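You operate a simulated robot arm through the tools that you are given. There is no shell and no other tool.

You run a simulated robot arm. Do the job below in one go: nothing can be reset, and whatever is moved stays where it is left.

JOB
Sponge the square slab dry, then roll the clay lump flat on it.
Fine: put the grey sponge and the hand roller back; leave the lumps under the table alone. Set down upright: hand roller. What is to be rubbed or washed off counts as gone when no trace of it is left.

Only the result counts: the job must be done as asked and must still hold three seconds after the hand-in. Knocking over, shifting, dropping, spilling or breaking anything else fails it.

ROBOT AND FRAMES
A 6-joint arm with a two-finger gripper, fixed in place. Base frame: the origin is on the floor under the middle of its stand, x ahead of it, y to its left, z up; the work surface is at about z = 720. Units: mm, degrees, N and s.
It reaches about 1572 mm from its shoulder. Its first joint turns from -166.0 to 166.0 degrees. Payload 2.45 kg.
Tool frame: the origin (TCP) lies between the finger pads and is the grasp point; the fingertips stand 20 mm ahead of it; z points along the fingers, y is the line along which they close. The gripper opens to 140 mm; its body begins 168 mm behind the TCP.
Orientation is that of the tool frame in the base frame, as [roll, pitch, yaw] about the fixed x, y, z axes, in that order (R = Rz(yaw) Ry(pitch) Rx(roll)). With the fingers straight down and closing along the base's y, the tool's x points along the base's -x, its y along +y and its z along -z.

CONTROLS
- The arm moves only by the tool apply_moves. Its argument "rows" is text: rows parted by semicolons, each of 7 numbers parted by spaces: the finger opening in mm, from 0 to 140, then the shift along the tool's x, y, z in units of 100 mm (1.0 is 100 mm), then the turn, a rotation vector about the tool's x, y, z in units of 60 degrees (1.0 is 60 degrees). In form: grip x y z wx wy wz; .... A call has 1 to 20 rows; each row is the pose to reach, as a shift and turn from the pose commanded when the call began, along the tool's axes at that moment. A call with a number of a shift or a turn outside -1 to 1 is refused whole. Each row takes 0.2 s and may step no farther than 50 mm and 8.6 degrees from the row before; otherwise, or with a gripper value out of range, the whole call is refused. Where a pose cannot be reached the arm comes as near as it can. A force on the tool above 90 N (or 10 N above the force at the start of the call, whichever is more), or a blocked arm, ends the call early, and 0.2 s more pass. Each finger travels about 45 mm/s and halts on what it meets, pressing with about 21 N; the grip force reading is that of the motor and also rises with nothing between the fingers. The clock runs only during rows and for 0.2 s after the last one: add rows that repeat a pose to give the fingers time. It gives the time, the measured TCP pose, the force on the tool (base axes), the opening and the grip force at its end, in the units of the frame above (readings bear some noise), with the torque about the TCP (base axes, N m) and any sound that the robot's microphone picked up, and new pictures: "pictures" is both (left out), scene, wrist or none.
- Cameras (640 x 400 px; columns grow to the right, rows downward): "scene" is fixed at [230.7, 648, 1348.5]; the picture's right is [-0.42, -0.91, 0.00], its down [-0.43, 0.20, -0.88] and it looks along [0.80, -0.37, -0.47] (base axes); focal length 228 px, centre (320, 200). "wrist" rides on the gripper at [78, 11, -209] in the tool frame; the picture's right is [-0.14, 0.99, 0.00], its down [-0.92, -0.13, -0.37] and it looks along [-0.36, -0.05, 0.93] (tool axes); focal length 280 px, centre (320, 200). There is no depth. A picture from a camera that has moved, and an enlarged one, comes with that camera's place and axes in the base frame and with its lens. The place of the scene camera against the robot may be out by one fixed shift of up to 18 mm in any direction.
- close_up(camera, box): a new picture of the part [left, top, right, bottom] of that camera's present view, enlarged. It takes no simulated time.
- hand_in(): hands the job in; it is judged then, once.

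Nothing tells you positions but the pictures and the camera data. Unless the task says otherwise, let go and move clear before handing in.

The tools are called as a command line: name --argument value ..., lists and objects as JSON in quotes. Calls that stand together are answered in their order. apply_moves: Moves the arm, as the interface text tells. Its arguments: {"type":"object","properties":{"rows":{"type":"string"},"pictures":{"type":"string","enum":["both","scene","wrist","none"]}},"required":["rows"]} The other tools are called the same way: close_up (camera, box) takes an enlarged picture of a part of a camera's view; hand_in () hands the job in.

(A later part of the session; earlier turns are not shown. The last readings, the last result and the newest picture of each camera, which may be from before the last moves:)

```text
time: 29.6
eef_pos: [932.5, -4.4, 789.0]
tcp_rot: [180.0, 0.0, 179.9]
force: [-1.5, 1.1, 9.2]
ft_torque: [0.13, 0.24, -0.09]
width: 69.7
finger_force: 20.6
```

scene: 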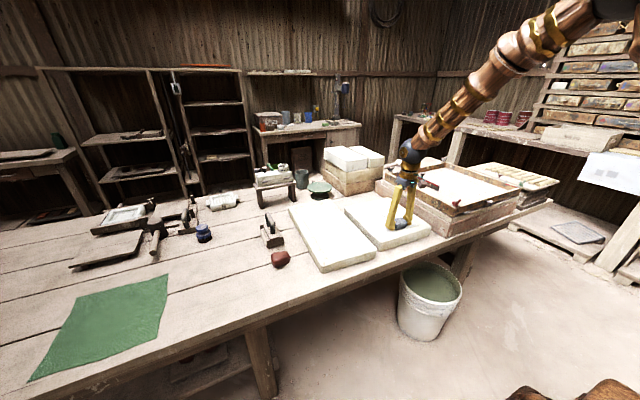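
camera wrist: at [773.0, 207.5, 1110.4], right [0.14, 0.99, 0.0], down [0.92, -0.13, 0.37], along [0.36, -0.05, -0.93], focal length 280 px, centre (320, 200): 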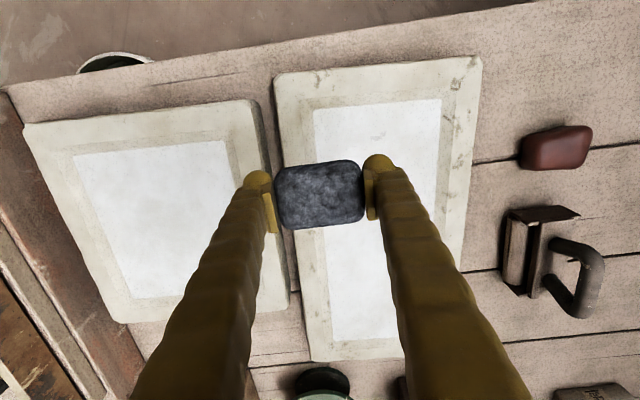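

apply_moves --rows "40 -0.15 0 0 0 0 0; 40 0 0.1 0 0 0 0; 40 0.2 0.1 0 0 0 0; 40 0 0.1 0 0 0 0; 40 -0.15 0.05 0 0 0 0; 40 0.05 -0.05 0 0 0 0; 40 0.25 -0.05 0 0 0 0; 40 0.45 -0.1 0 0 0 0; 40 0.65 -0.15 0 0 0 0; 40 0.8 -0.2 0 0 0 0; 40 0.6 -0.3 0 0 0 0; 40 0.4 -0.35 0 0 0 0; 40 0.2 -0.35 0 0 0 0; 40 0 -0.35 0 0 0 0; 40 -0.15 -0.3 0 0 0 0; 40 0.05 -0.2 0 0 0 0; 40 0.25 -0.2 0 0 0 0; 40 0.05 -0.1 0 0 0 0; 40 -0.15 0 0 0 0 0; 40 -0.15 0 0 0 0 0" --pictures "none"

apply_moves --rows "40 0 0 -0.2 0 0 0; 40 0.2 0.3 -0.5 0 0 0; 40 0.4 0.65 -0.75 0 0 0; 40 0.6 1.0 -1.0 0 0 0" --pictures "none"

apply_moves --rows "40 0.1 0.4 -0.05 0 0 0; 40 0.2 0.85 -0.1 0 0 0; 40 0.3 1.0 -0.1 0 0 0" --pictures "wrist"

close_up --camera "scene" --box '[345, 190, 425, 240]'

close_up --camera "wrist" --box '[0, 80, 260, 330]'

```text
time: 33.8
eef_pos: [945.2, -4.0, 789.7]
tcp_rot: [180.0, 0.0, 180.0]
force: [-4.6, -2.9, 9.3]
ft_torque: [0.0, 0.06, 0.0]
width: 69.7
finger_force: 20.8
```

```text
time: 34.8
eef_pos: [885.4, 93.7, 890.2]
tcp_rot: [180.0, -0.2, 180.0]
force: [-0.2, 0.1, -0.8]
ft_torque: [0.01, 0.03, -0.01]
width: 69.9
finger_force: 21.0
```

```text
time: 35.6
eef_pos: [853.6, 193.9, 899.3]
tcp_rot: [-179.9, 0.0, -179.9]
force: [0.0, 0.2, 1.2]
ft_torque: [-0.01, -0.01, 0.01]
width: 69.9
finger_force: 21.3
camera wrist: at [776.5, 206.1, 1107.6], right [0.14, 0.99, 0.0], down [0.92, -0.13, 0.37], along [0.37, -0.05, -0.93], focal length 280 px, centre (320, 200)
```

wrist: 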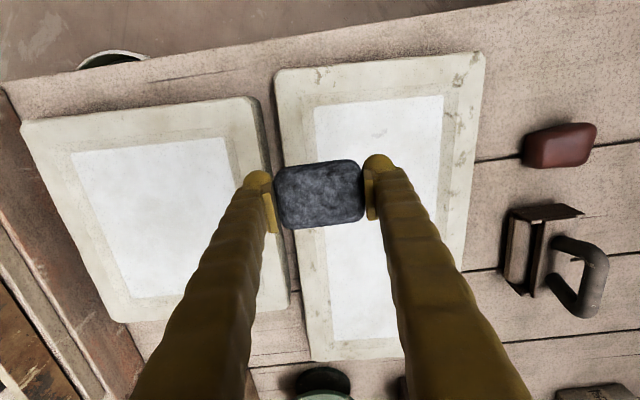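

```text
8.00 times, centred on (385, 215) of scene
camera zoom: at [230.7, 648.0, 1348.5], right [-0.42, -0.91, 0.0], down [-0.43, 0.2, -0.88], along [0.8, -0.37, -0.47], focal length 1826 px, centre (-200, 80)
```

zoom: 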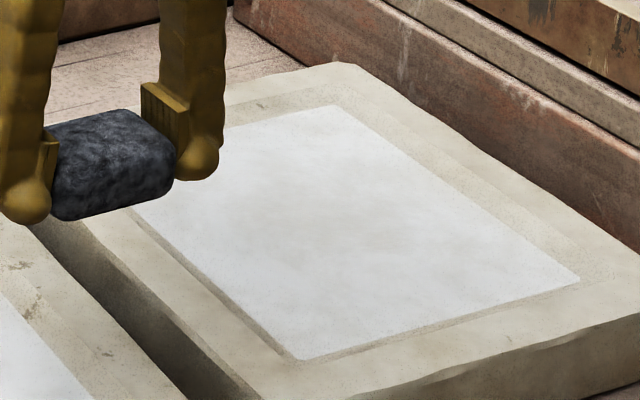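

```text
1.60 times, centred on (130, 205) of wrist
camera zoom: at [776.5, 206.1, 1107.6], right [0.14, 0.99, 0.0], down [0.92, -0.13, 0.37], along [0.37, -0.05, -0.93], focal length 449 px, centre (624, 192)
```

zoom: 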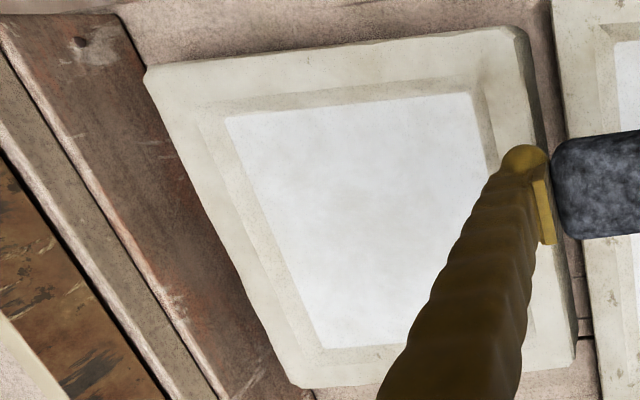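

The slab is dry (the remaining mottling is the same as on the untouched slab). Now taking the sponge back to where it lay (about 789.5, 504).

apply_moves --rows "40 0.1 0.45 0 0 0 0; 40 0.2 0.9 0 0 0 0; 40 0.25 1.0 0 0 0 0" --pictures "none"

apply_moves --rows "40 0.1 0.45 0 0 0 0; 40 0.2 0.9 0 0 0 0; 40 0.25 1.0 0 0 0 0" --pictures "none"

apply_moves --rows "40 0.05 0.45 0 0 0 -0.04; 40 0.1 0.9 0.1 0 0 -0.08; 40 0.155 1.0 0.4 0 0 -0.08; 40 0.155 1.0 0.4 0 0 -0.08" --pictures "both"

```text
time: 36.4
eef_pos: [830.9, 294.6, 900.2]
tcp_rot: [179.9, 0.0, 180.0]
force: [-0.5, -0.2, -0.6]
ft_torque: [-0.06, 0.01, 0.01]
width: 69.9
finger_force: 21.4
```

```text
time: 37.2
eef_pos: [804.7, 395.3, 900.8]
tcp_rot: [-180.0, 0.0, -180.0]
force: [0.0, 0.0, -0.9]
ft_torque: [0.05, 0.01, -0.03]
width: 69.9
finger_force: 21.0
```

```text
time: 38.2
eef_pos: [791.0, 497.4, 858.2]
tcp_rot: [179.9, 0.1, -175.2]
force: [0.7, 0.4, 0.4]
ft_torque: [0.0, 0.0, 0.01]
width: 69.7
finger_force: 21.2
camera wrist: at [712.8, 501.4, 1067.3], right [0.05, 1.0, 0.0], down [0.93, -0.05, 0.37], along [0.37, -0.02, -0.93], focal length 280 px, centre (320, 200)
```

scene: 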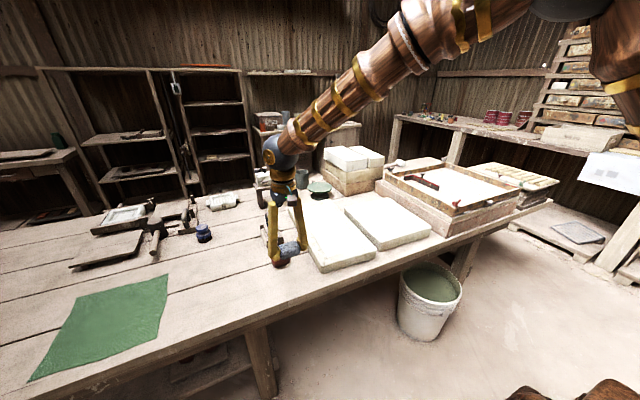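
wrist: 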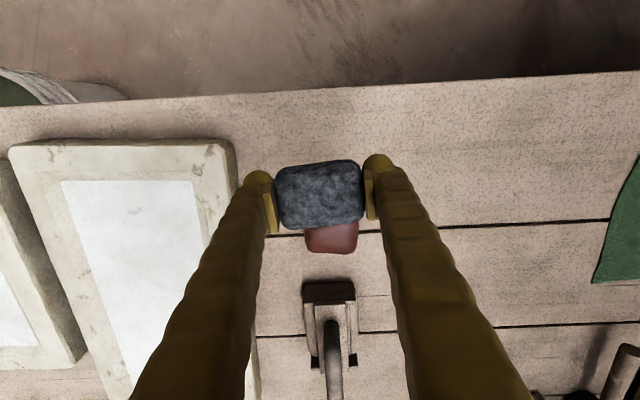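

apply_moves --rows "40 -0.01 0.09 0.3 0 0 0; 40 -0.01 0.09 0.7 0 0 0; 40 -0.01 0.09 0.98 0 0 0; 40 -0.01 0.09 0.98 0 0 0" --pictures "none"

apply_moves --rows "40 0 0 0.1 0 0 0; 40 0 0 0.14 0 0 0; 40 0 0 0.16 0 0 0" --pictures "none"

close_up --camera "scene" --box '[255, 240, 325, 295]'

```text
time: 39.2
eef_pos: [790.2, 505.2, 760.0]
tcp_rot: [-179.9, 0.0, -175.1]
force: [0.7, -0.1, -1.0]
ft_torque: [-0.01, 0.02, -0.01]
width: 69.9
finger_force: 21.6
```

```text
time: 40.0
eef_pos: [790.3, 505.3, 745.2]
tcp_rot: [180.0, 0.1, -175.2]
force: [0.5, -0.3, 0.2]
ft_torque: [0.0, 0.02, 0.02]
width: 69.5
finger_force: 21.1
```

```text
7.27 times, centred on (290, 268) of scene
camera zoom: at [230.7, 648.0, 1348.5], right [-0.42, -0.91, 0.0], down [-0.43, 0.2, -0.88], along [0.8, -0.37, -0.47], focal length 1660 px, centre (538, -291)
```

zoom: 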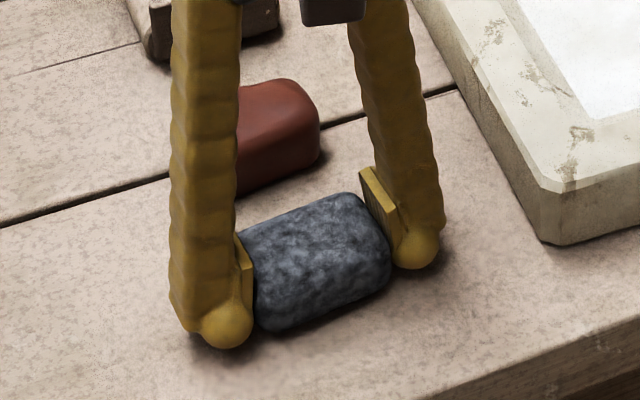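

apply_moves --rows "40 0 0 0.02 0 0 0; 40 0 0 0.02 0 0 0" --pictures "none"

apply_moves --rows "40 0 0 0.01 0 0 0; 40 0 0 0.01 0 0 0" --pictures "none"

```text
time: 40.6
eef_pos: [791.4, 504.5, 743.1]
tcp_rot: [179.9, 0.1, -175.2]
force: [-0.8, -0.4, -0.6]
ft_torque: [0.04, 0.0, -0.02]
width: 69.8
finger_force: 21.0
```

```text
time: 41.2
eef_pos: [790.3, 504.6, 743.2]
tcp_rot: [-180.0, 0.0, -175.3]
force: [-0.9, 0.4, 3.7]
ft_torque: [0.03, -0.01, 0.03]
width: 69.4
finger_force: 20.7
```

Sponge is touching the table lightly (3.7 N). I release it slowly and rise.

apply_moves --rows "75 0 0 0 0 0 0; 90 0 0 0 0 0 0; 100 0 0 0 0 0 0; 100 0 0 0 0 0 0; 100 0 0 -0.3 0 0 0; 100 0 0 -0.75 0 0 0; 100 0 0 -1.0 0 0 0" --pictures "both"

close_up --camera "scene" --box '[250, 205, 320, 295]'

```text
time: 42.8
eef_pos: [792.1, 506.1, 841.9]
tcp_rot: [180.0, -0.1, -175.2]
force: [0.5, -0.4, -0.1]
ft_torque: [0.0, 0.03, -0.01]
width: 99.9
finger_force: 0.1
camera wrist: at [713.5, 510.2, 1051.1], right [0.05, 1.0, 0.0], down [0.93, -0.05, 0.37], along [0.37, -0.02, -0.93], focal length 280 px, centre (320, 200)
```

scene: 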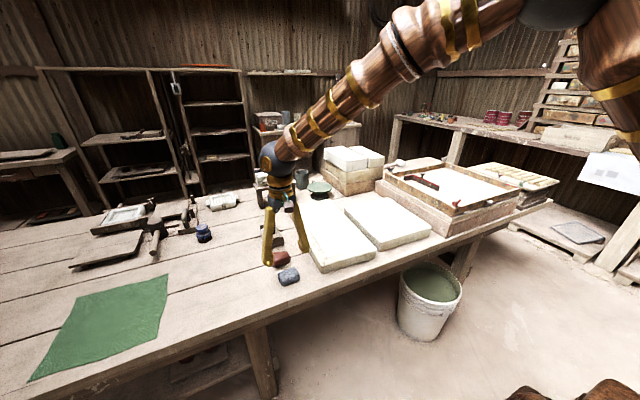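
wrist: 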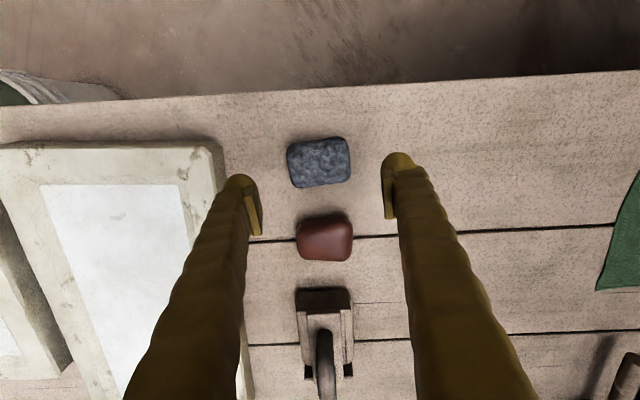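

```text
4.44 times, centred on (285, 250) of scene
camera zoom: at [230.7, 648.0, 1348.5], right [-0.42, -0.91, 0.0], down [-0.43, 0.2, -0.88], along [0.8, -0.37, -0.47], focal length 1015 px, centre (476, -22)
```

zoom: 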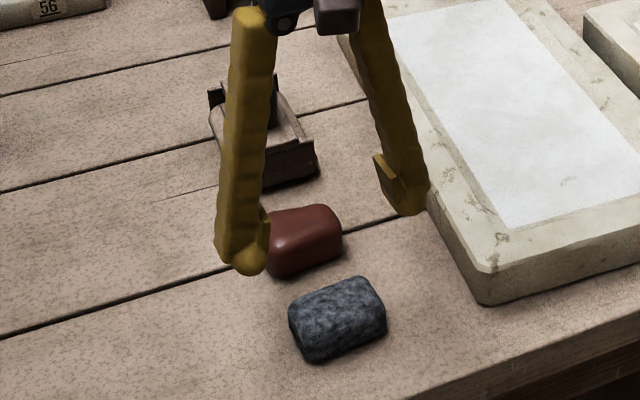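

Sponge is back exactly in place. Now going over the clay lump near (882, 505).

apply_moves --rows "100 -0.4 -0.03 0 0 0 0; 100 -0.8 -0.06 0 0 0 0.04; 100 -0.90 -0.066 0 0 0 0.08; 100 -0.90 -0.066 0 0 0 0.08" --pictures "wrist"

close_up --camera "wrist" --box '[240, 110, 400, 230]'

close_up --camera "wrist" --box '[240, 200, 400, 320]'

```text
time: 43.8
eef_pos: [881.6, 507.0, 842.2]
tcp_rot: [-180.0, 0.1, -180.0]
force: [0.0, 0.9, 0.7]
ft_torque: [0.0, 0.0, 0.0]
width: 99.8
finger_force: 0.1
camera wrist: at [803.8, 517.8, 1051.1], right [0.14, 0.99, 0.0], down [0.92, -0.13, 0.37], along [0.36, -0.05, -0.93], focal length 280 px, centre (320, 200)
```

wrist: 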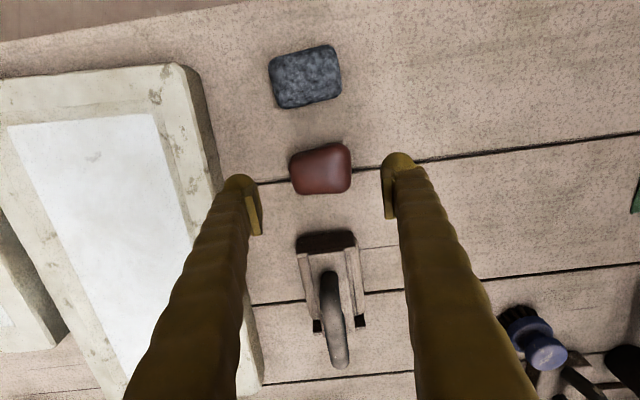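

```text
3.33 times, centred on (320, 170) of wrist
camera zoom: at [803.8, 517.8, 1051.1], right [0.14, 0.99, 0.0], down [0.92, -0.13, 0.37], along [0.36, -0.05, -0.93], focal length 935 px, centre (320, 300)
```

zoom: 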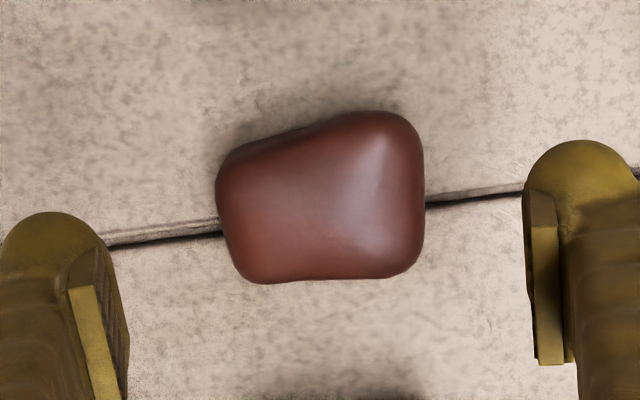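

```text
3.33 times, centred on (320, 260) of wrist
camera zoom: at [803.8, 517.8, 1051.1], right [0.14, 0.99, 0.0], down [0.92, -0.13, 0.37], along [0.36, -0.05, -0.93], focal length 935 px, centre (320, 0)
```

zoom: 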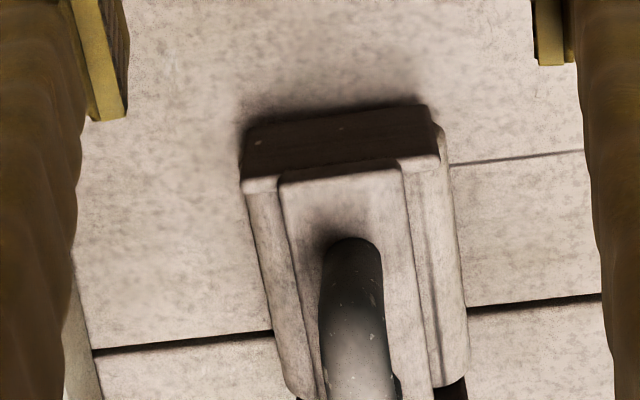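

apply_moves --rows "110 -0.065 -0.01 0.4 0 0 0; 110 -0.065 -0.01 0.7 0 0 0; 110 -0.065 -0.01 0.87 0 0 0; 110 -0.065 -0.01 0.97 0 0 0; 110 -0.065 -0.01 0.97 0 0 0" --pictures "wrist"

close_up --camera "scene" --box '[250, 225, 320, 280]'

close_up --camera "wrist" --box '[230, 110, 410, 260]'

```text
time: 45.0
eef_pos: [886.9, 505.1, 745.5]
tcp_rot: [179.9, 0.0, 180.0]
force: [0.0, -0.1, 0.2]
ft_torque: [0.0, 0.02, -0.02]
width: 110.1
finger_force: 0.1
camera wrist: at [809.2, 516.0, 954.1], right [0.14, 0.99, 0.0], down [0.92, -0.13, 0.37], along [0.36, -0.05, -0.93], focal length 280 px, centre (320, 200)
```

wrist: 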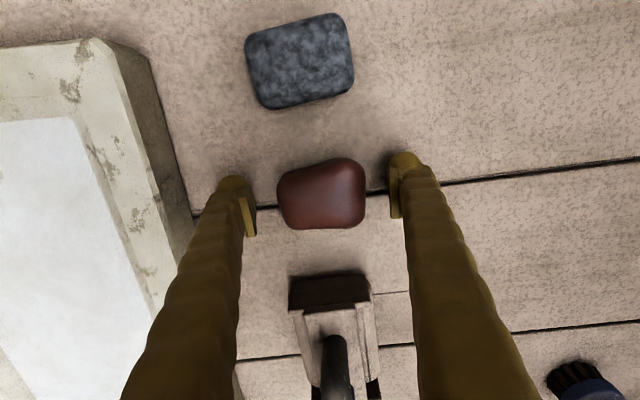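

```text
7.27 times, centred on (285, 252) of scene
camera zoom: at [230.7, 648.0, 1348.5], right [-0.42, -0.91, 0.0], down [-0.43, 0.2, -0.88], along [0.8, -0.37, -0.47], focal length 1660 px, centre (574, -182)
```

zoom: 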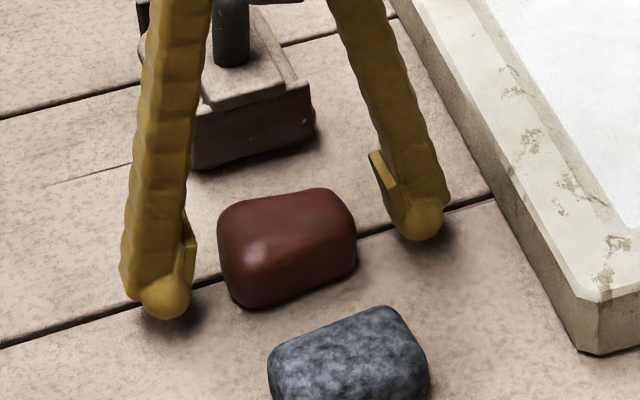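

```text
2.67 times, centred on (320, 185) of wrist
camera zoom: at [809.2, 516.0, 954.1], right [0.14, 0.99, 0.0], down [0.92, -0.13, 0.37], along [0.36, -0.05, -0.93], focal length 748 px, centre (320, 240)
```

zoom: 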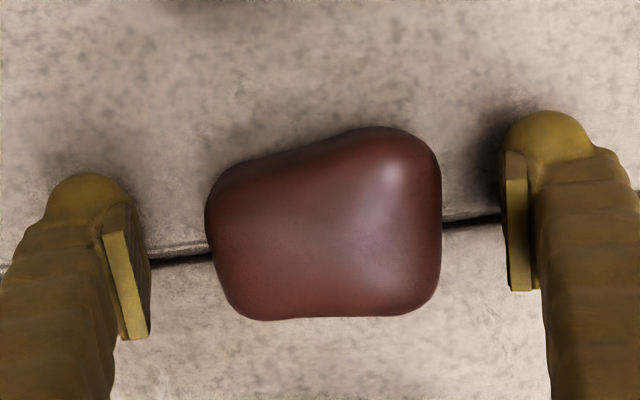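

apply_moves --rows "100 0.04 0 0 0 0 0; 85 0.04 0 0 0 0 0; 70 0.04 0 0 0 0 0; 50 0.04 0 0 0 0 0; 40 0.04 0 0 0 0 0; 40 0.04 0 0 0 0 0; 40 0.04 0 0 0 0 0" --pictures "wrist"

close_up --camera "scene" --box '[250, 225, 320, 280]'

close_up --camera "wrist" --box '[230, 110, 410, 260]'

```text
time: 46.6
eef_pos: [882.5, 505.0, 744.2]
tcp_rot: [-179.9, -0.1, -180.0]
force: [-0.2, 0.0, 1.2]
ft_torque: [-0.03, -0.1, -0.06]
width: 68.6
finger_force: 21.0
camera wrist: at [805.1, 516.1, 954.0], right [0.14, 0.99, 0.0], down [0.92, -0.13, 0.37], along [0.36, -0.05, -0.93], focal length 280 px, centre (320, 200)
```

wrist: 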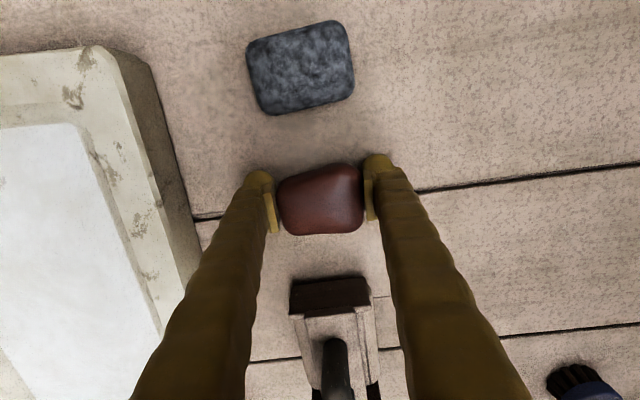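

```text
7.27 times, centred on (285, 252) of scene
camera zoom: at [230.7, 648.0, 1348.5], right [-0.42, -0.91, 0.0], down [-0.43, 0.2, -0.88], along [0.8, -0.37, -0.47], focal length 1660 px, centre (574, -182)
```

zoom: 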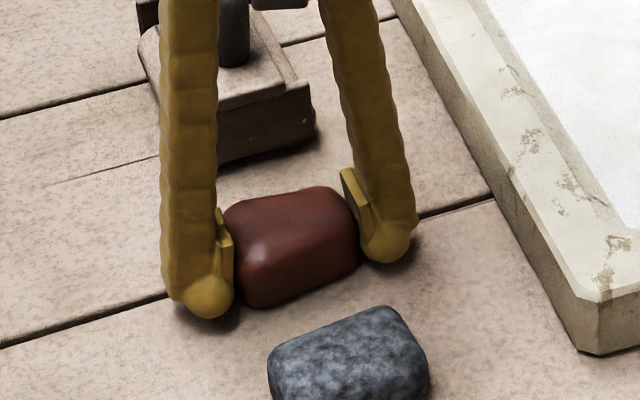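

```text
2.67 times, centred on (320, 185) of wrist
camera zoom: at [805.1, 516.1, 954.0], right [0.14, 0.99, 0.0], down [0.92, -0.13, 0.37], along [0.36, -0.05, -0.93], focal length 748 px, centre (320, 240)
```

zoom: 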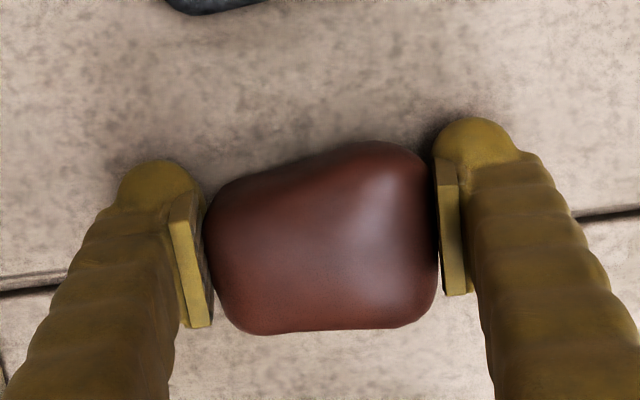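

Clay gripped at 68.6 mm. Lifting and carrying to the middle of the square slab.

apply_moves --rows "40 0 0 -0.1 0 0 0; 40 0 0 -0.4 0 0 0; 40 0 0 -0.8 0 0 0; 40 0 0 -1.0 0 0 0" --pictures "none"

apply_moves --rows "40 0 -0.35 -0.25 0 0 0; 40 0 -0.75 -0.4 0 0 0; 40 -0.05 -1.0 -0.5 0 0 0" --pictures "wrist"

apply_moves --rows "40 0 -0.45 0 0 0 0; 40 -0.05 -0.9 0 0 0 0; 40 -0.1 -1.0 0 0 0 0" --pictures "none"

apply_moves --rows "40 0 -0.45 0 0 0 0; 40 -0.05 -0.9 0 0 0 0; 40 -0.1 -1.0 0 0 0 0" --pictures "none"

apply_moves --rows "40 0 -0.45 0 0 0 0; 40 -0.05 -0.9 0 0 0 0; 40 -0.08 -1.0 0 0 0 0" --pictures "none"

apply_moves --rows "40 0 -0.45 0 0 0 0; 40 0 -0.9 0 0 0 0; 40 0 -1.0 0 0 0 0; 40 0 -1.0 0 0 0 0" --pictures "both"

```text
time: 47.6
eef_pos: [882.4, 505.0, 844.7]
tcp_rot: [-180.0, 0.2, 180.0]
force: [-0.1, 0.3, -2.9]
ft_torque: [0.0, 0.02, -0.02]
width: 68.4
finger_force: 21.1
```

```text
time: 48.4
eef_pos: [888.8, 404.6, 895.9]
tcp_rot: [-180.0, 0.1, 179.9]
force: [-0.1, 0.0, -3.1]
ft_torque: [-0.06, 0.01, 0.0]
width: 68.4
finger_force: 20.7
camera wrist: at [810.4, 416.3, 1104.5], right [0.14, 0.99, 0.0], down [0.92, -0.13, 0.37], along [0.36, -0.05, -0.93], focal length 280 px, centre (320, 200)
```

wrist: 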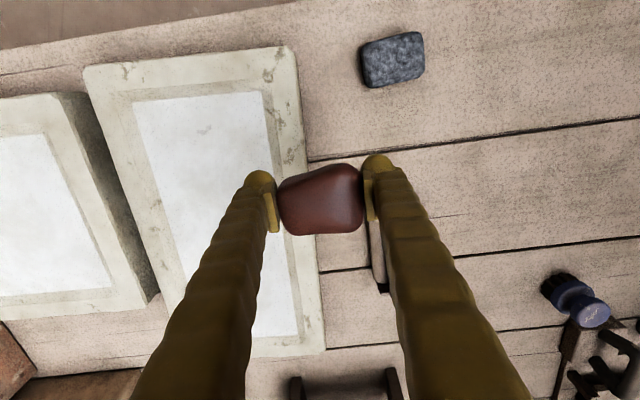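

```text
time: 49.2
eef_pos: [897.9, 304.9, 896.3]
tcp_rot: [-180.0, 0.1, -179.9]
force: [-0.2, 0.1, -3.1]
ft_torque: [-0.01, 0.03, 0.03]
width: 68.3
finger_force: 20.6
```

```text
time: 50.0
eef_pos: [908.7, 205.3, 894.8]
tcp_rot: [-179.9, -0.1, 179.9]
force: [-0.4, 0.6, -1.8]
ft_torque: [-0.01, 0.02, -0.01]
width: 68.1
finger_force: 20.6
```

```text
time: 50.8
eef_pos: [916.8, 102.7, 895.1]
tcp_rot: [180.0, 0.0, -180.0]
force: [-0.1, -0.7, -1.9]
ft_torque: [-0.01, 0.02, 0.03]
width: 68.1
finger_force: 21.2
```

```text
time: 51.8
eef_pos: [916.7, 4.1, 897.0]
tcp_rot: [-180.0, 0.0, -180.0]
force: [-0.8, -0.6, -2.8]
ft_torque: [0.01, -0.01, 0.05]
width: 68.1
finger_force: 21.2
camera wrist: at [839.5, 15.3, 1104.3], right [0.14, 0.99, 0.0], down [0.92, -0.13, 0.37], along [0.36, -0.05, -0.93], focal length 280 px, centre (320, 200)
```

scene: 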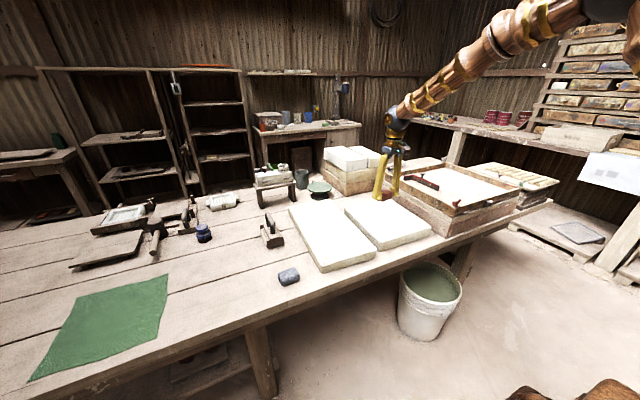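
wrist: 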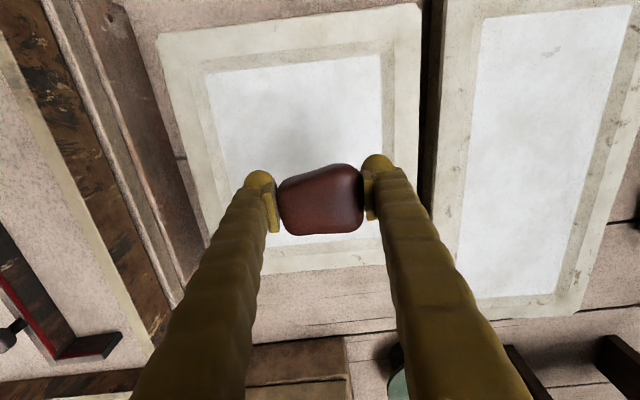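

apply_moves --rows "40 0.03 -0.16 0.3 0 0 0; 40 0.03 -0.16 0.65 0 0 0; 40 0.03 -0.16 0.9 0 0 0; 40 0.03 -0.16 0.97 0 0 0; 40 0.03 -0.16 0.97 0 0 0" --pictures "none"

apply_moves --rows "40 0 0 0.02 0 0 0; 40 0 0 0.04 0 0 0" --pictures "none"

apply_moves --rows "40 0 0 0.02 0 0 0; 40 0 0 0.02 0 0 0" --pictures "none"

```text
time: 53.0
eef_pos: [912.3, -11.7, 800.1]
tcp_rot: [-180.0, 0.0, -180.0]
force: [-0.1, -0.9, -3.2]
ft_torque: [0.02, 0.01, 0.0]
width: 68.0
finger_force: 21.0
```

```text
time: 53.6
eef_pos: [912.6, -10.4, 793.6]
tcp_rot: [180.0, 0.0, -179.9]
force: [0.5, -0.1, -3.2]
ft_torque: [0.02, 0.07, -0.01]
width: 68.4
finger_force: 21.3
```

```text
time: 54.2
eef_pos: [912.8, -11.3, 792.9]
tcp_rot: [-180.0, 0.0, 180.0]
force: [0.0, 0.6, -2.1]
ft_torque: [-0.01, 0.0, 0.01]
width: 68.4
finger_force: 20.9
```

apply_moves --rows "40 0 0 0.01 0 0 0; 40 0 0 0.01 0 0 0" --pictures "none"

apply_moves --rows "40 0 0 0.01 0 0 0; 40 0 0 0.01 0 0 0" --pictures "none"

```text
time: 54.8
eef_pos: [912.2, -11.1, 793.5]
tcp_rot: [-179.9, 0.1, -180.0]
force: [-6.2, 0.7, 21.2]
ft_torque: [0.01, 0.1, -0.07]
width: 68.2
finger_force: 21.5
```

```text
time: 55.4
eef_pos: [912.3, -11.3, 790.7]
tcp_rot: [-180.0, 0.1, -179.9]
force: [1.3, 6.1, 22.2]
ft_torque: [0.08, 0.14, -0.08]
width: 68.8
finger_force: 20.7
```

apply_moves --rows "40 0 0 -0.01 0 0 0; 75 0 0 -0.01 0 0 0; 90 0 0 -0.01 0 0 0; 100 0 0 -0.01 0 0 0; 100 0 0 -0.02 0 0 0; 100 0 0 -0.4 0 0 0; 100 0 0 -0.85 0 0 0; 100 0 0 -1.0 0 0 0" --pictures "both"

close_up --camera "scene" --box '[335, 180, 445, 260]'

close_up --camera "wrist" --box '[140, 60, 460, 280]'

```text
time: 57.2
eef_pos: [912.3, -11.1, 891.0]
tcp_rot: [180.0, 0.1, 180.0]
force: [-0.6, 0.7, -0.6]
ft_torque: [-0.02, 0.04, 0.0]
width: 100.0
finger_force: 0.0
camera wrist: at [834.5, 0.0, 1098.2], right [0.14, 0.99, 0.0], down [0.92, -0.13, 0.37], along [0.36, -0.05, -0.93], focal length 280 px, centre (320, 200)
```

scene: 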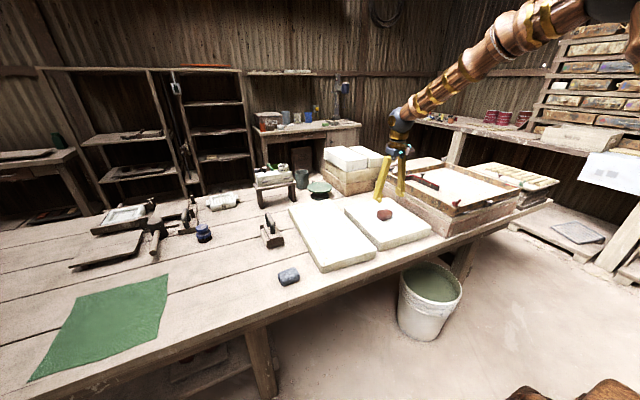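
wrist: 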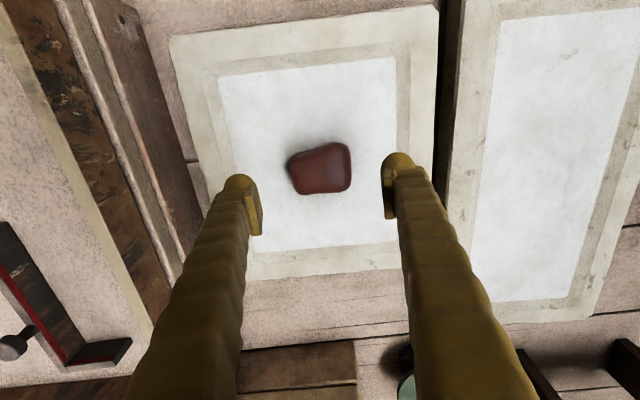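

```text
5.00 times, centred on (390, 220) of scene
camera zoom: at [230.7, 648.0, 1348.5], right [-0.42, -0.91, 0.0], down [-0.43, 0.2, -0.88], along [0.8, -0.37, -0.47], focal length 1141 px, centre (-30, 100)
```

zoom: 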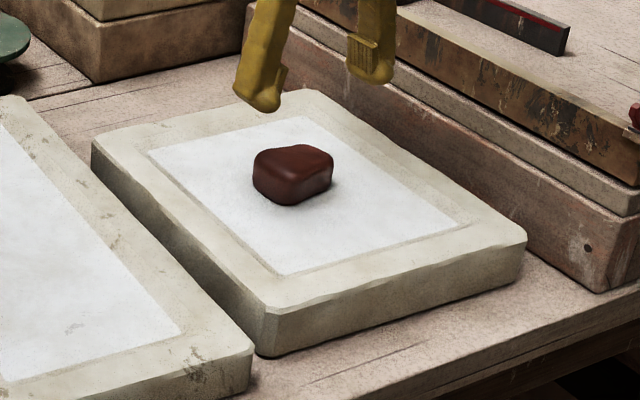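

```text
1.82 times, centred on (300, 170) of wrist
camera zoom: at [834.5, 0.0, 1098.2], right [0.14, 0.99, 0.0], down [0.92, -0.13, 0.37], along [0.36, -0.05, -0.93], focal length 510 px, centre (356, 254)
```

zoom: 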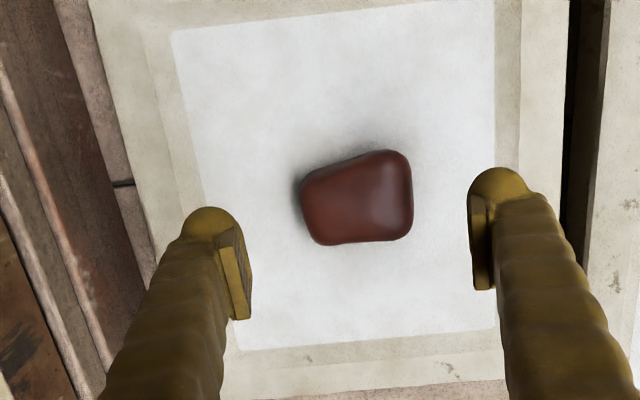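

Clay sits centered on the slab. Now heading to the hand roller, viewing it from above first.

apply_moves --rows "100 0 0.4 -0.25 0 0 0; 100 0 0.8 -0.5 0 0 0; 100 0 1.0 -0.6 0 0 0" --pictures "none"

apply_moves --rows "100 0 0.49 0 0 0 0; 100 0 0.98 0 0 0 0; 100 0 1.0 0 0 0 0" --pictures "none"

apply_moves --rows "100 0 0.49 0 0 0 0; 100 0 0.98 0 0 0 0; 100 0 1.0 0 0 0 0" --pictures "none"

apply_moves --rows "100 0 0.49 0 0 0 0; 100 0 0.98 0 0 0 0; 100 0 1.0 0 0 0 0" --pictures "wrist"

apply_moves --rows "100 0 0.49 0 0 0 0; 100 0 0.98 0 0 0 0; 100 0 1.0 0 0 0 0; 100 0 1.0 0 0 0 0" --pictures "both"

close_up --camera "wrist" --box '[240, 120, 440, 320]'

```text
time: 58.0
eef_pos: [912.1, 89.0, 950.4]
tcp_rot: [180.0, 0.0, -179.9]
force: [0.7, 0.5, 0.4]
ft_torque: [0.03, 0.03, 0.02]
width: 100.1
finger_force: 0.0
```

```text
time: 58.8
eef_pos: [911.4, 188.3, 950.7]
tcp_rot: [-180.0, 0.0, 180.0]
force: [-0.6, 0.7, -0.4]
ft_torque: [-0.01, -0.02, 0.01]
width: 100.0
finger_force: 0.1
```

```text
time: 59.6
eef_pos: [911.7, 290.7, 948.7]
tcp_rot: [-180.0, -0.1, -180.0]
force: [0.0, -0.5, -0.2]
ft_torque: [-0.01, 0.0, 0.05]
width: 99.9
finger_force: 0.1
```

```text
time: 60.4
eef_pos: [910.9, 390.0, 949.0]
tcp_rot: [-179.9, 0.1, -180.0]
force: [-0.3, 0.5, -0.5]
ft_torque: [0.04, 0.0, 0.0]
width: 99.9
finger_force: 0.0
camera wrist: at [833.2, 401.7, 1157.4], right [0.14, 0.99, 0.0], down [0.92, -0.13, 0.37], along [0.37, -0.05, -0.93], focal length 280 px, centre (320, 200)
```

wrist: 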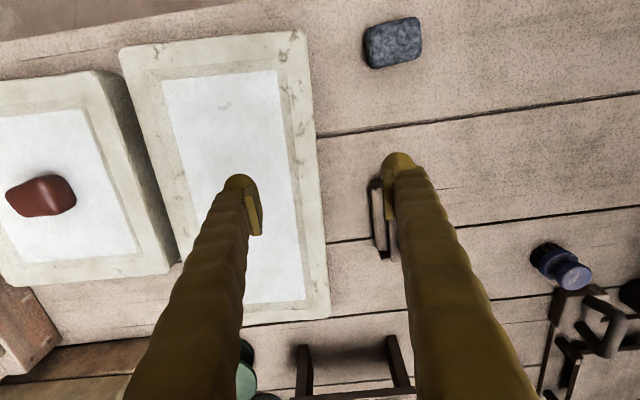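

```text
time: 61.4
eef_pos: [911.5, 488.9, 951.9]
tcp_rot: [-179.9, 0.0, 180.0]
force: [0.3, -0.6, -0.6]
ft_torque: [-0.02, -0.07, 0.01]
width: 100.3
finger_force: 0.1
camera wrist: at [833.2, 499.9, 1159.3], right [0.14, 0.99, 0.0], down [0.92, -0.13, 0.37], along [0.36, -0.05, -0.93], focal length 280 px, centre (320, 200)
```

scene: 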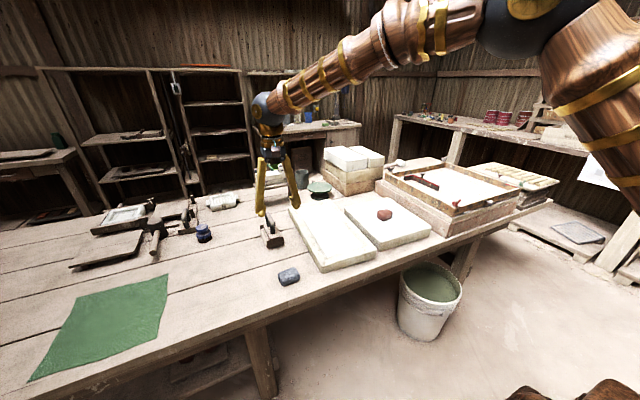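
wrist: 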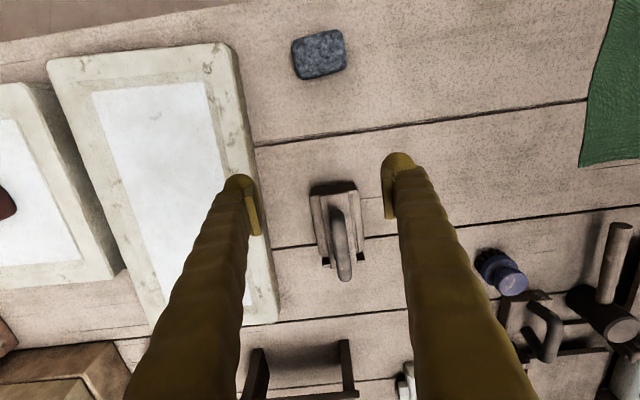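

```text
2.00 times, centred on (340, 220) of wrist
camera zoom: at [833.2, 499.9, 1159.3], right [0.14, 0.99, 0.0], down [0.92, -0.13, 0.37], along [0.36, -0.05, -0.93], focal length 561 px, centre (280, 160)
```

zoom: 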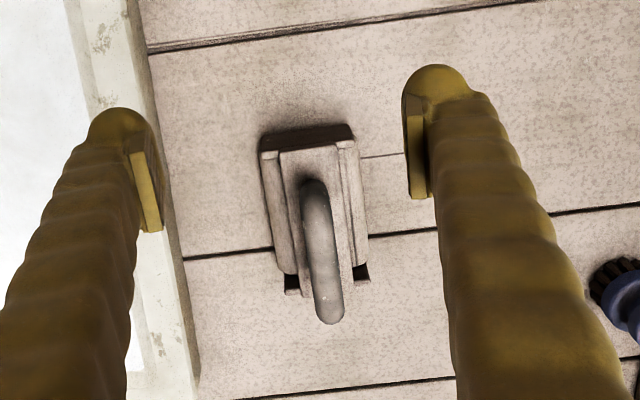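

apply_moves --rows "100 -0.45 0.05 0 0 0 0; 100 -0.9 0.11 0 0 0 0; 100 -1.0 0.11 0 0 0 0; 100 -1.0 0.11 0 0 0 0" --pictures "wrist"

close_up --camera "wrist" --box '[260, 100, 400, 240]'

close_up --camera "scene" --box '[240, 190, 310, 255]'

```text
time: 62.4
eef_pos: [1010.7, 499.8, 951.5]
tcp_rot: [-180.0, 0.0, -180.0]
force: [-1.5, -0.9, 1.0]
ft_torque: [0.0, -0.02, 0.01]
width: 99.8
finger_force: 0.0
camera wrist: at [933.3, 510.7, 1159.8], right [0.14, 0.99, 0.0], down [0.92, -0.13, 0.37], along [0.36, -0.05, -0.93], focal length 280 px, centre (320, 200)
```

wrist: 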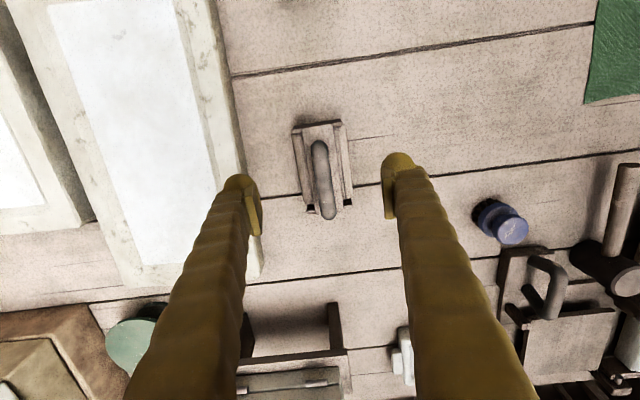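

```text
2.86 times, centred on (330, 170) of wrist
camera zoom: at [933.3, 510.7, 1159.8], right [0.14, 0.99, 0.0], down [0.92, -0.13, 0.37], along [0.36, -0.05, -0.93], focal length 801 px, centre (291, 286)
```

zoom: 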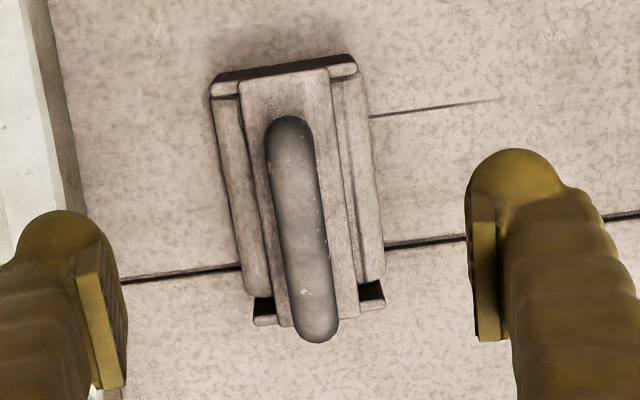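

```text
6.15 times, centred on (275, 222) of scene
camera zoom: at [230.7, 648.0, 1348.5], right [-0.42, -0.91, 0.0], down [-0.43, 0.2, -0.88], along [0.8, -0.37, -0.47], focal length 1405 px, centre (597, 62)
```

zoom: 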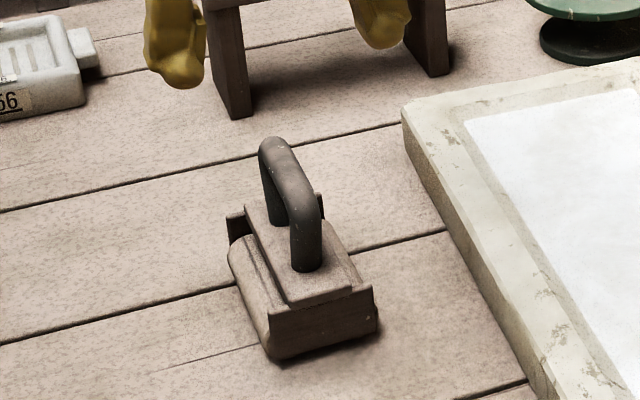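

The roller's handle bar runs along x from ~994 to 1100 at y≈500, bar centre z≈830. I'll come straight down on its middle.

apply_moves --rows "80 -0.2 0 0.3 0 0 0; 80 -0.35 0.005 0.6 0 0 0; 80 -0.35 0.005 0.9 0 0 0; 80 -0.35 0.005 0.9 0 0 0" --pictures "both"

close_up --camera "wrist" --box '[240, 110, 400, 260]'

close_up --camera "scene" --box '[240, 190, 310, 255]'

```text
time: 63.4
eef_pos: [1047.9, 499.1, 860.6]
tcp_rot: [-180.0, 0.0, -180.0]
force: [-0.6, -0.1, 0.5]
ft_torque: [0.0, 0.0, 0.01]
width: 79.8
finger_force: 0.1
camera wrist: at [969.9, 510.9, 1069.3], right [0.14, 0.99, 0.0], down [0.92, -0.13, 0.37], along [0.36, -0.05, -0.93], focal length 280 px, centre (320, 200)
```

scene: 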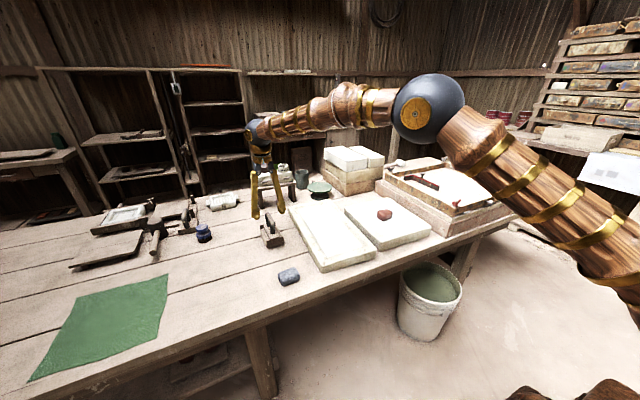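
wrist: 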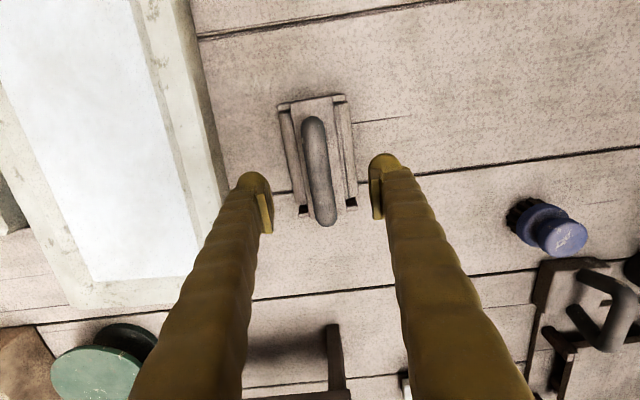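

```text
2.67 times, centred on (320, 185) of wrist
camera zoom: at [969.9, 510.9, 1069.3], right [0.14, 0.99, 0.0], down [0.92, -0.13, 0.37], along [0.36, -0.05, -0.93], focal length 748 px, centre (320, 240)
```

zoom: 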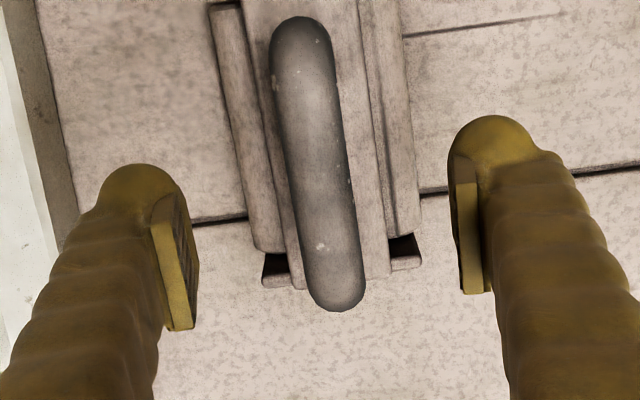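

```text
6.15 times, centred on (275, 222) of scene
camera zoom: at [230.7, 648.0, 1348.5], right [-0.42, -0.91, 0.0], down [-0.43, 0.2, -0.88], along [0.8, -0.37, -0.47], focal length 1405 px, centre (597, 62)
```

zoom: 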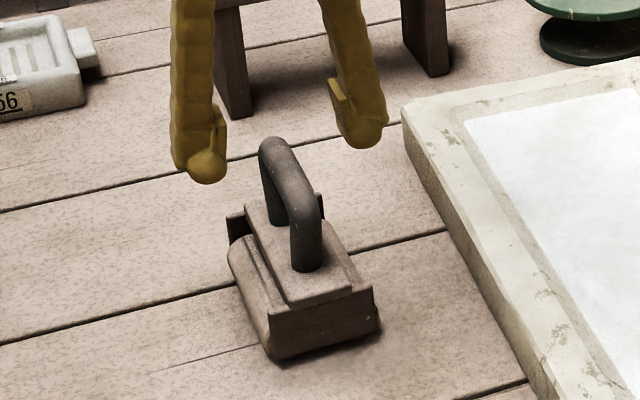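

apply_moves --rows "80 0.02 0.005 0.15 0 0 0; 80 0.02 0.005 0.28 0 0 0; 80 0.02 0.005 0.34 0 0 0; 80 0.02 0.005 0.34 0 0 0" --pictures "wrist"

close_up --camera "scene" --box '[240, 190, 310, 255]'

```text
time: 64.4
eef_pos: [1044.8, 499.7, 827.2]
tcp_rot: [-180.0, 0.1, 180.0]
force: [-0.8, 0.4, -0.7]
ft_torque: [0.01, 0.0, -0.03]
width: 80.1
finger_force: 0.0
camera wrist: at [968.7, 511.3, 1035.0], right [0.14, 0.99, 0.0], down [0.92, -0.13, 0.37], along [0.36, -0.05, -0.93], focal length 280 px, centre (320, 200)
```

wrist: 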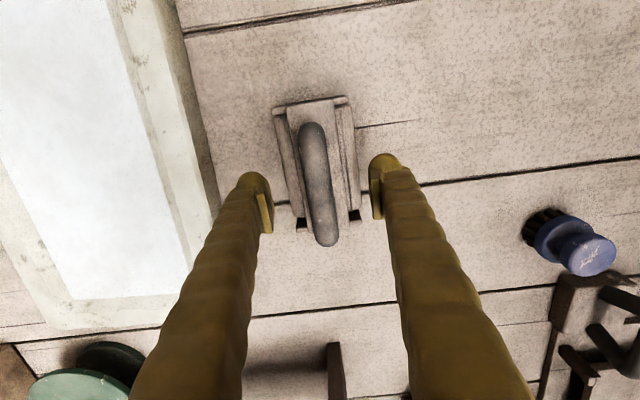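

```text
6.15 times, centred on (275, 222) of scene
camera zoom: at [230.7, 648.0, 1348.5], right [-0.42, -0.91, 0.0], down [-0.43, 0.2, -0.88], along [0.8, -0.37, -0.47], focal length 1405 px, centre (597, 62)
```

zoom: 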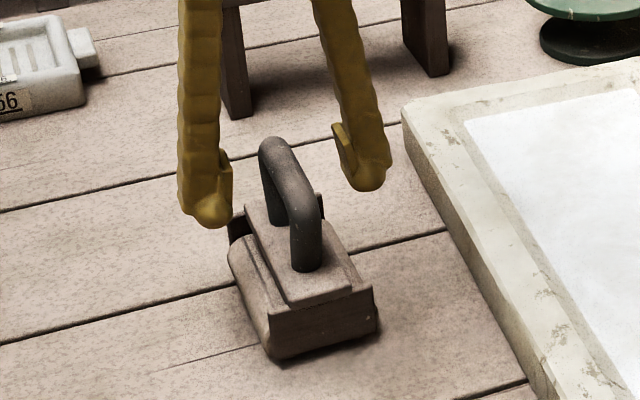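

apply_moves --rows "70 0 0.003 0.05 0 0 0; 55 0 0.003 0.06 0 0 0; 40 0 0.003 0.06 0 0 0; 25 0 0.003 0.06 0 0 0; 10 0 0.003 0.06 0 0 0; 5 0 0.003 0.06 0 0 0; 5 0 0.003 0.06 0 0 0" --pictures "wrist"

close_up --camera "scene" --box '[240, 190, 310, 255]'

close_up --camera "wrist" --box '[240, 80, 400, 260]'

```text
time: 66.0
eef_pos: [1046.4, 500.2, 820.4]
tcp_rot: [180.0, 0.1, -180.0]
force: [0.4, -0.2, -0.5]
ft_torque: [-0.02, 0.01, 0.03]
width: 15.8
finger_force: 20.6
camera wrist: at [968.8, 511.8, 1028.8], right [0.14, 0.99, 0.0], down [0.92, -0.13, 0.37], along [0.36, -0.05, -0.93], focal length 280 px, centre (320, 200)
```

wrist: 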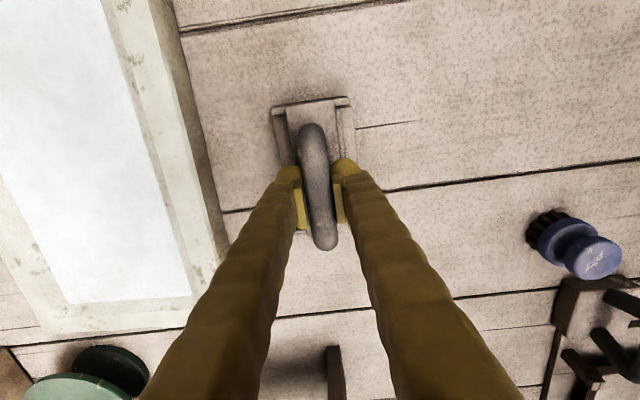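

```text
6.15 times, centred on (275, 222) of scene
camera zoom: at [230.7, 648.0, 1348.5], right [-0.42, -0.91, 0.0], down [-0.43, 0.2, -0.88], along [0.8, -0.37, -0.47], focal length 1405 px, centre (597, 62)
```

zoom: 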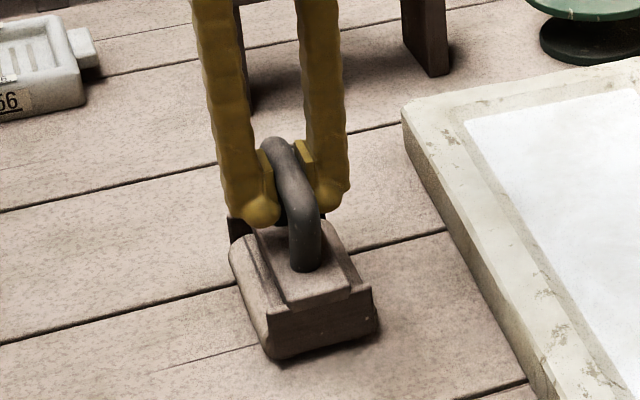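

```text
2.22 times, centred on (320, 170) of wrist
camera zoom: at [968.8, 511.8, 1028.8], right [0.14, 0.99, 0.0], down [0.92, -0.13, 0.37], along [0.36, -0.05, -0.93], focal length 623 px, centre (320, 267)
```

zoom: 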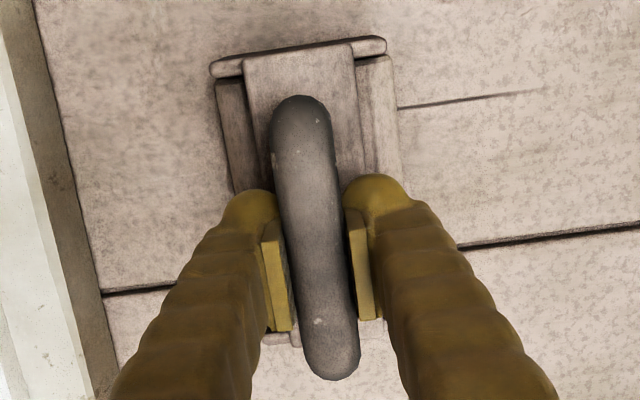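

Handle gripped (15.8 mm). Lifting gently and checking weight and swing.

apply_moves --rows "5 0 0 -0.03 0 0 0; 5 0 0 -0.1 0 0 0; 5 0 0 -0.2 0 0 0; 5 0 0 -0.3 0 0 0; 5 0 0 -0.3 0 0 0" --pictures "wrist"

close_up --camera "scene" --box '[240, 180, 310, 245]'

```text
time: 67.2
eef_pos: [1046.4, 501.2, 849.6]
tcp_rot: [180.0, 0.0, 180.0]
force: [0.6, -0.7, -3.3]
ft_torque: [0.02, 0.02, -0.02]
width: 15.7
finger_force: 20.8
camera wrist: at [968.1, 512.4, 1059.2], right [0.14, 0.99, 0.0], down [0.92, -0.13, 0.37], along [0.36, -0.05, -0.93], focal length 280 px, centre (320, 200)
```

wrist: 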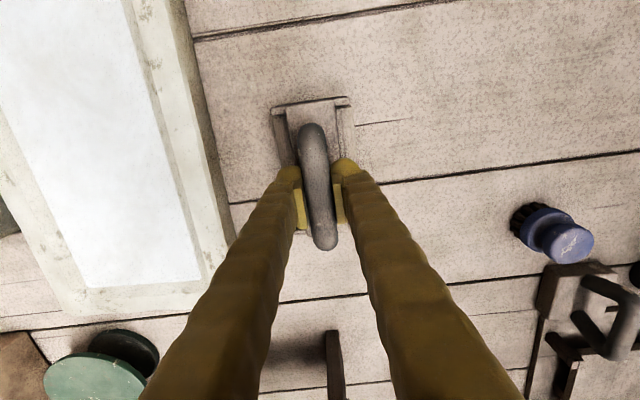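

```text
6.15 times, centred on (275, 212) of scene
camera zoom: at [230.7, 648.0, 1348.5], right [-0.42, -0.91, 0.0], down [-0.43, 0.2, -0.88], along [0.8, -0.37, -0.47], focal length 1405 px, centre (597, 123)
```

zoom: 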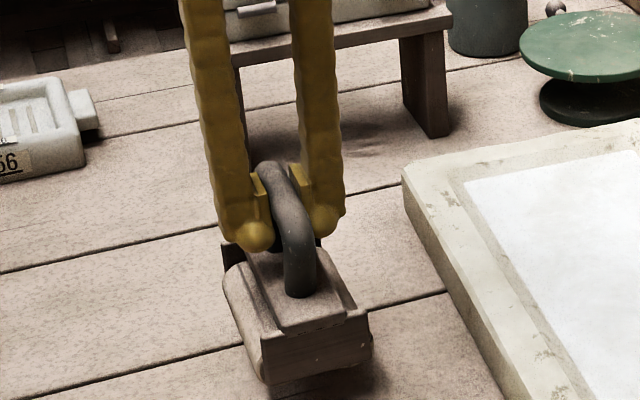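

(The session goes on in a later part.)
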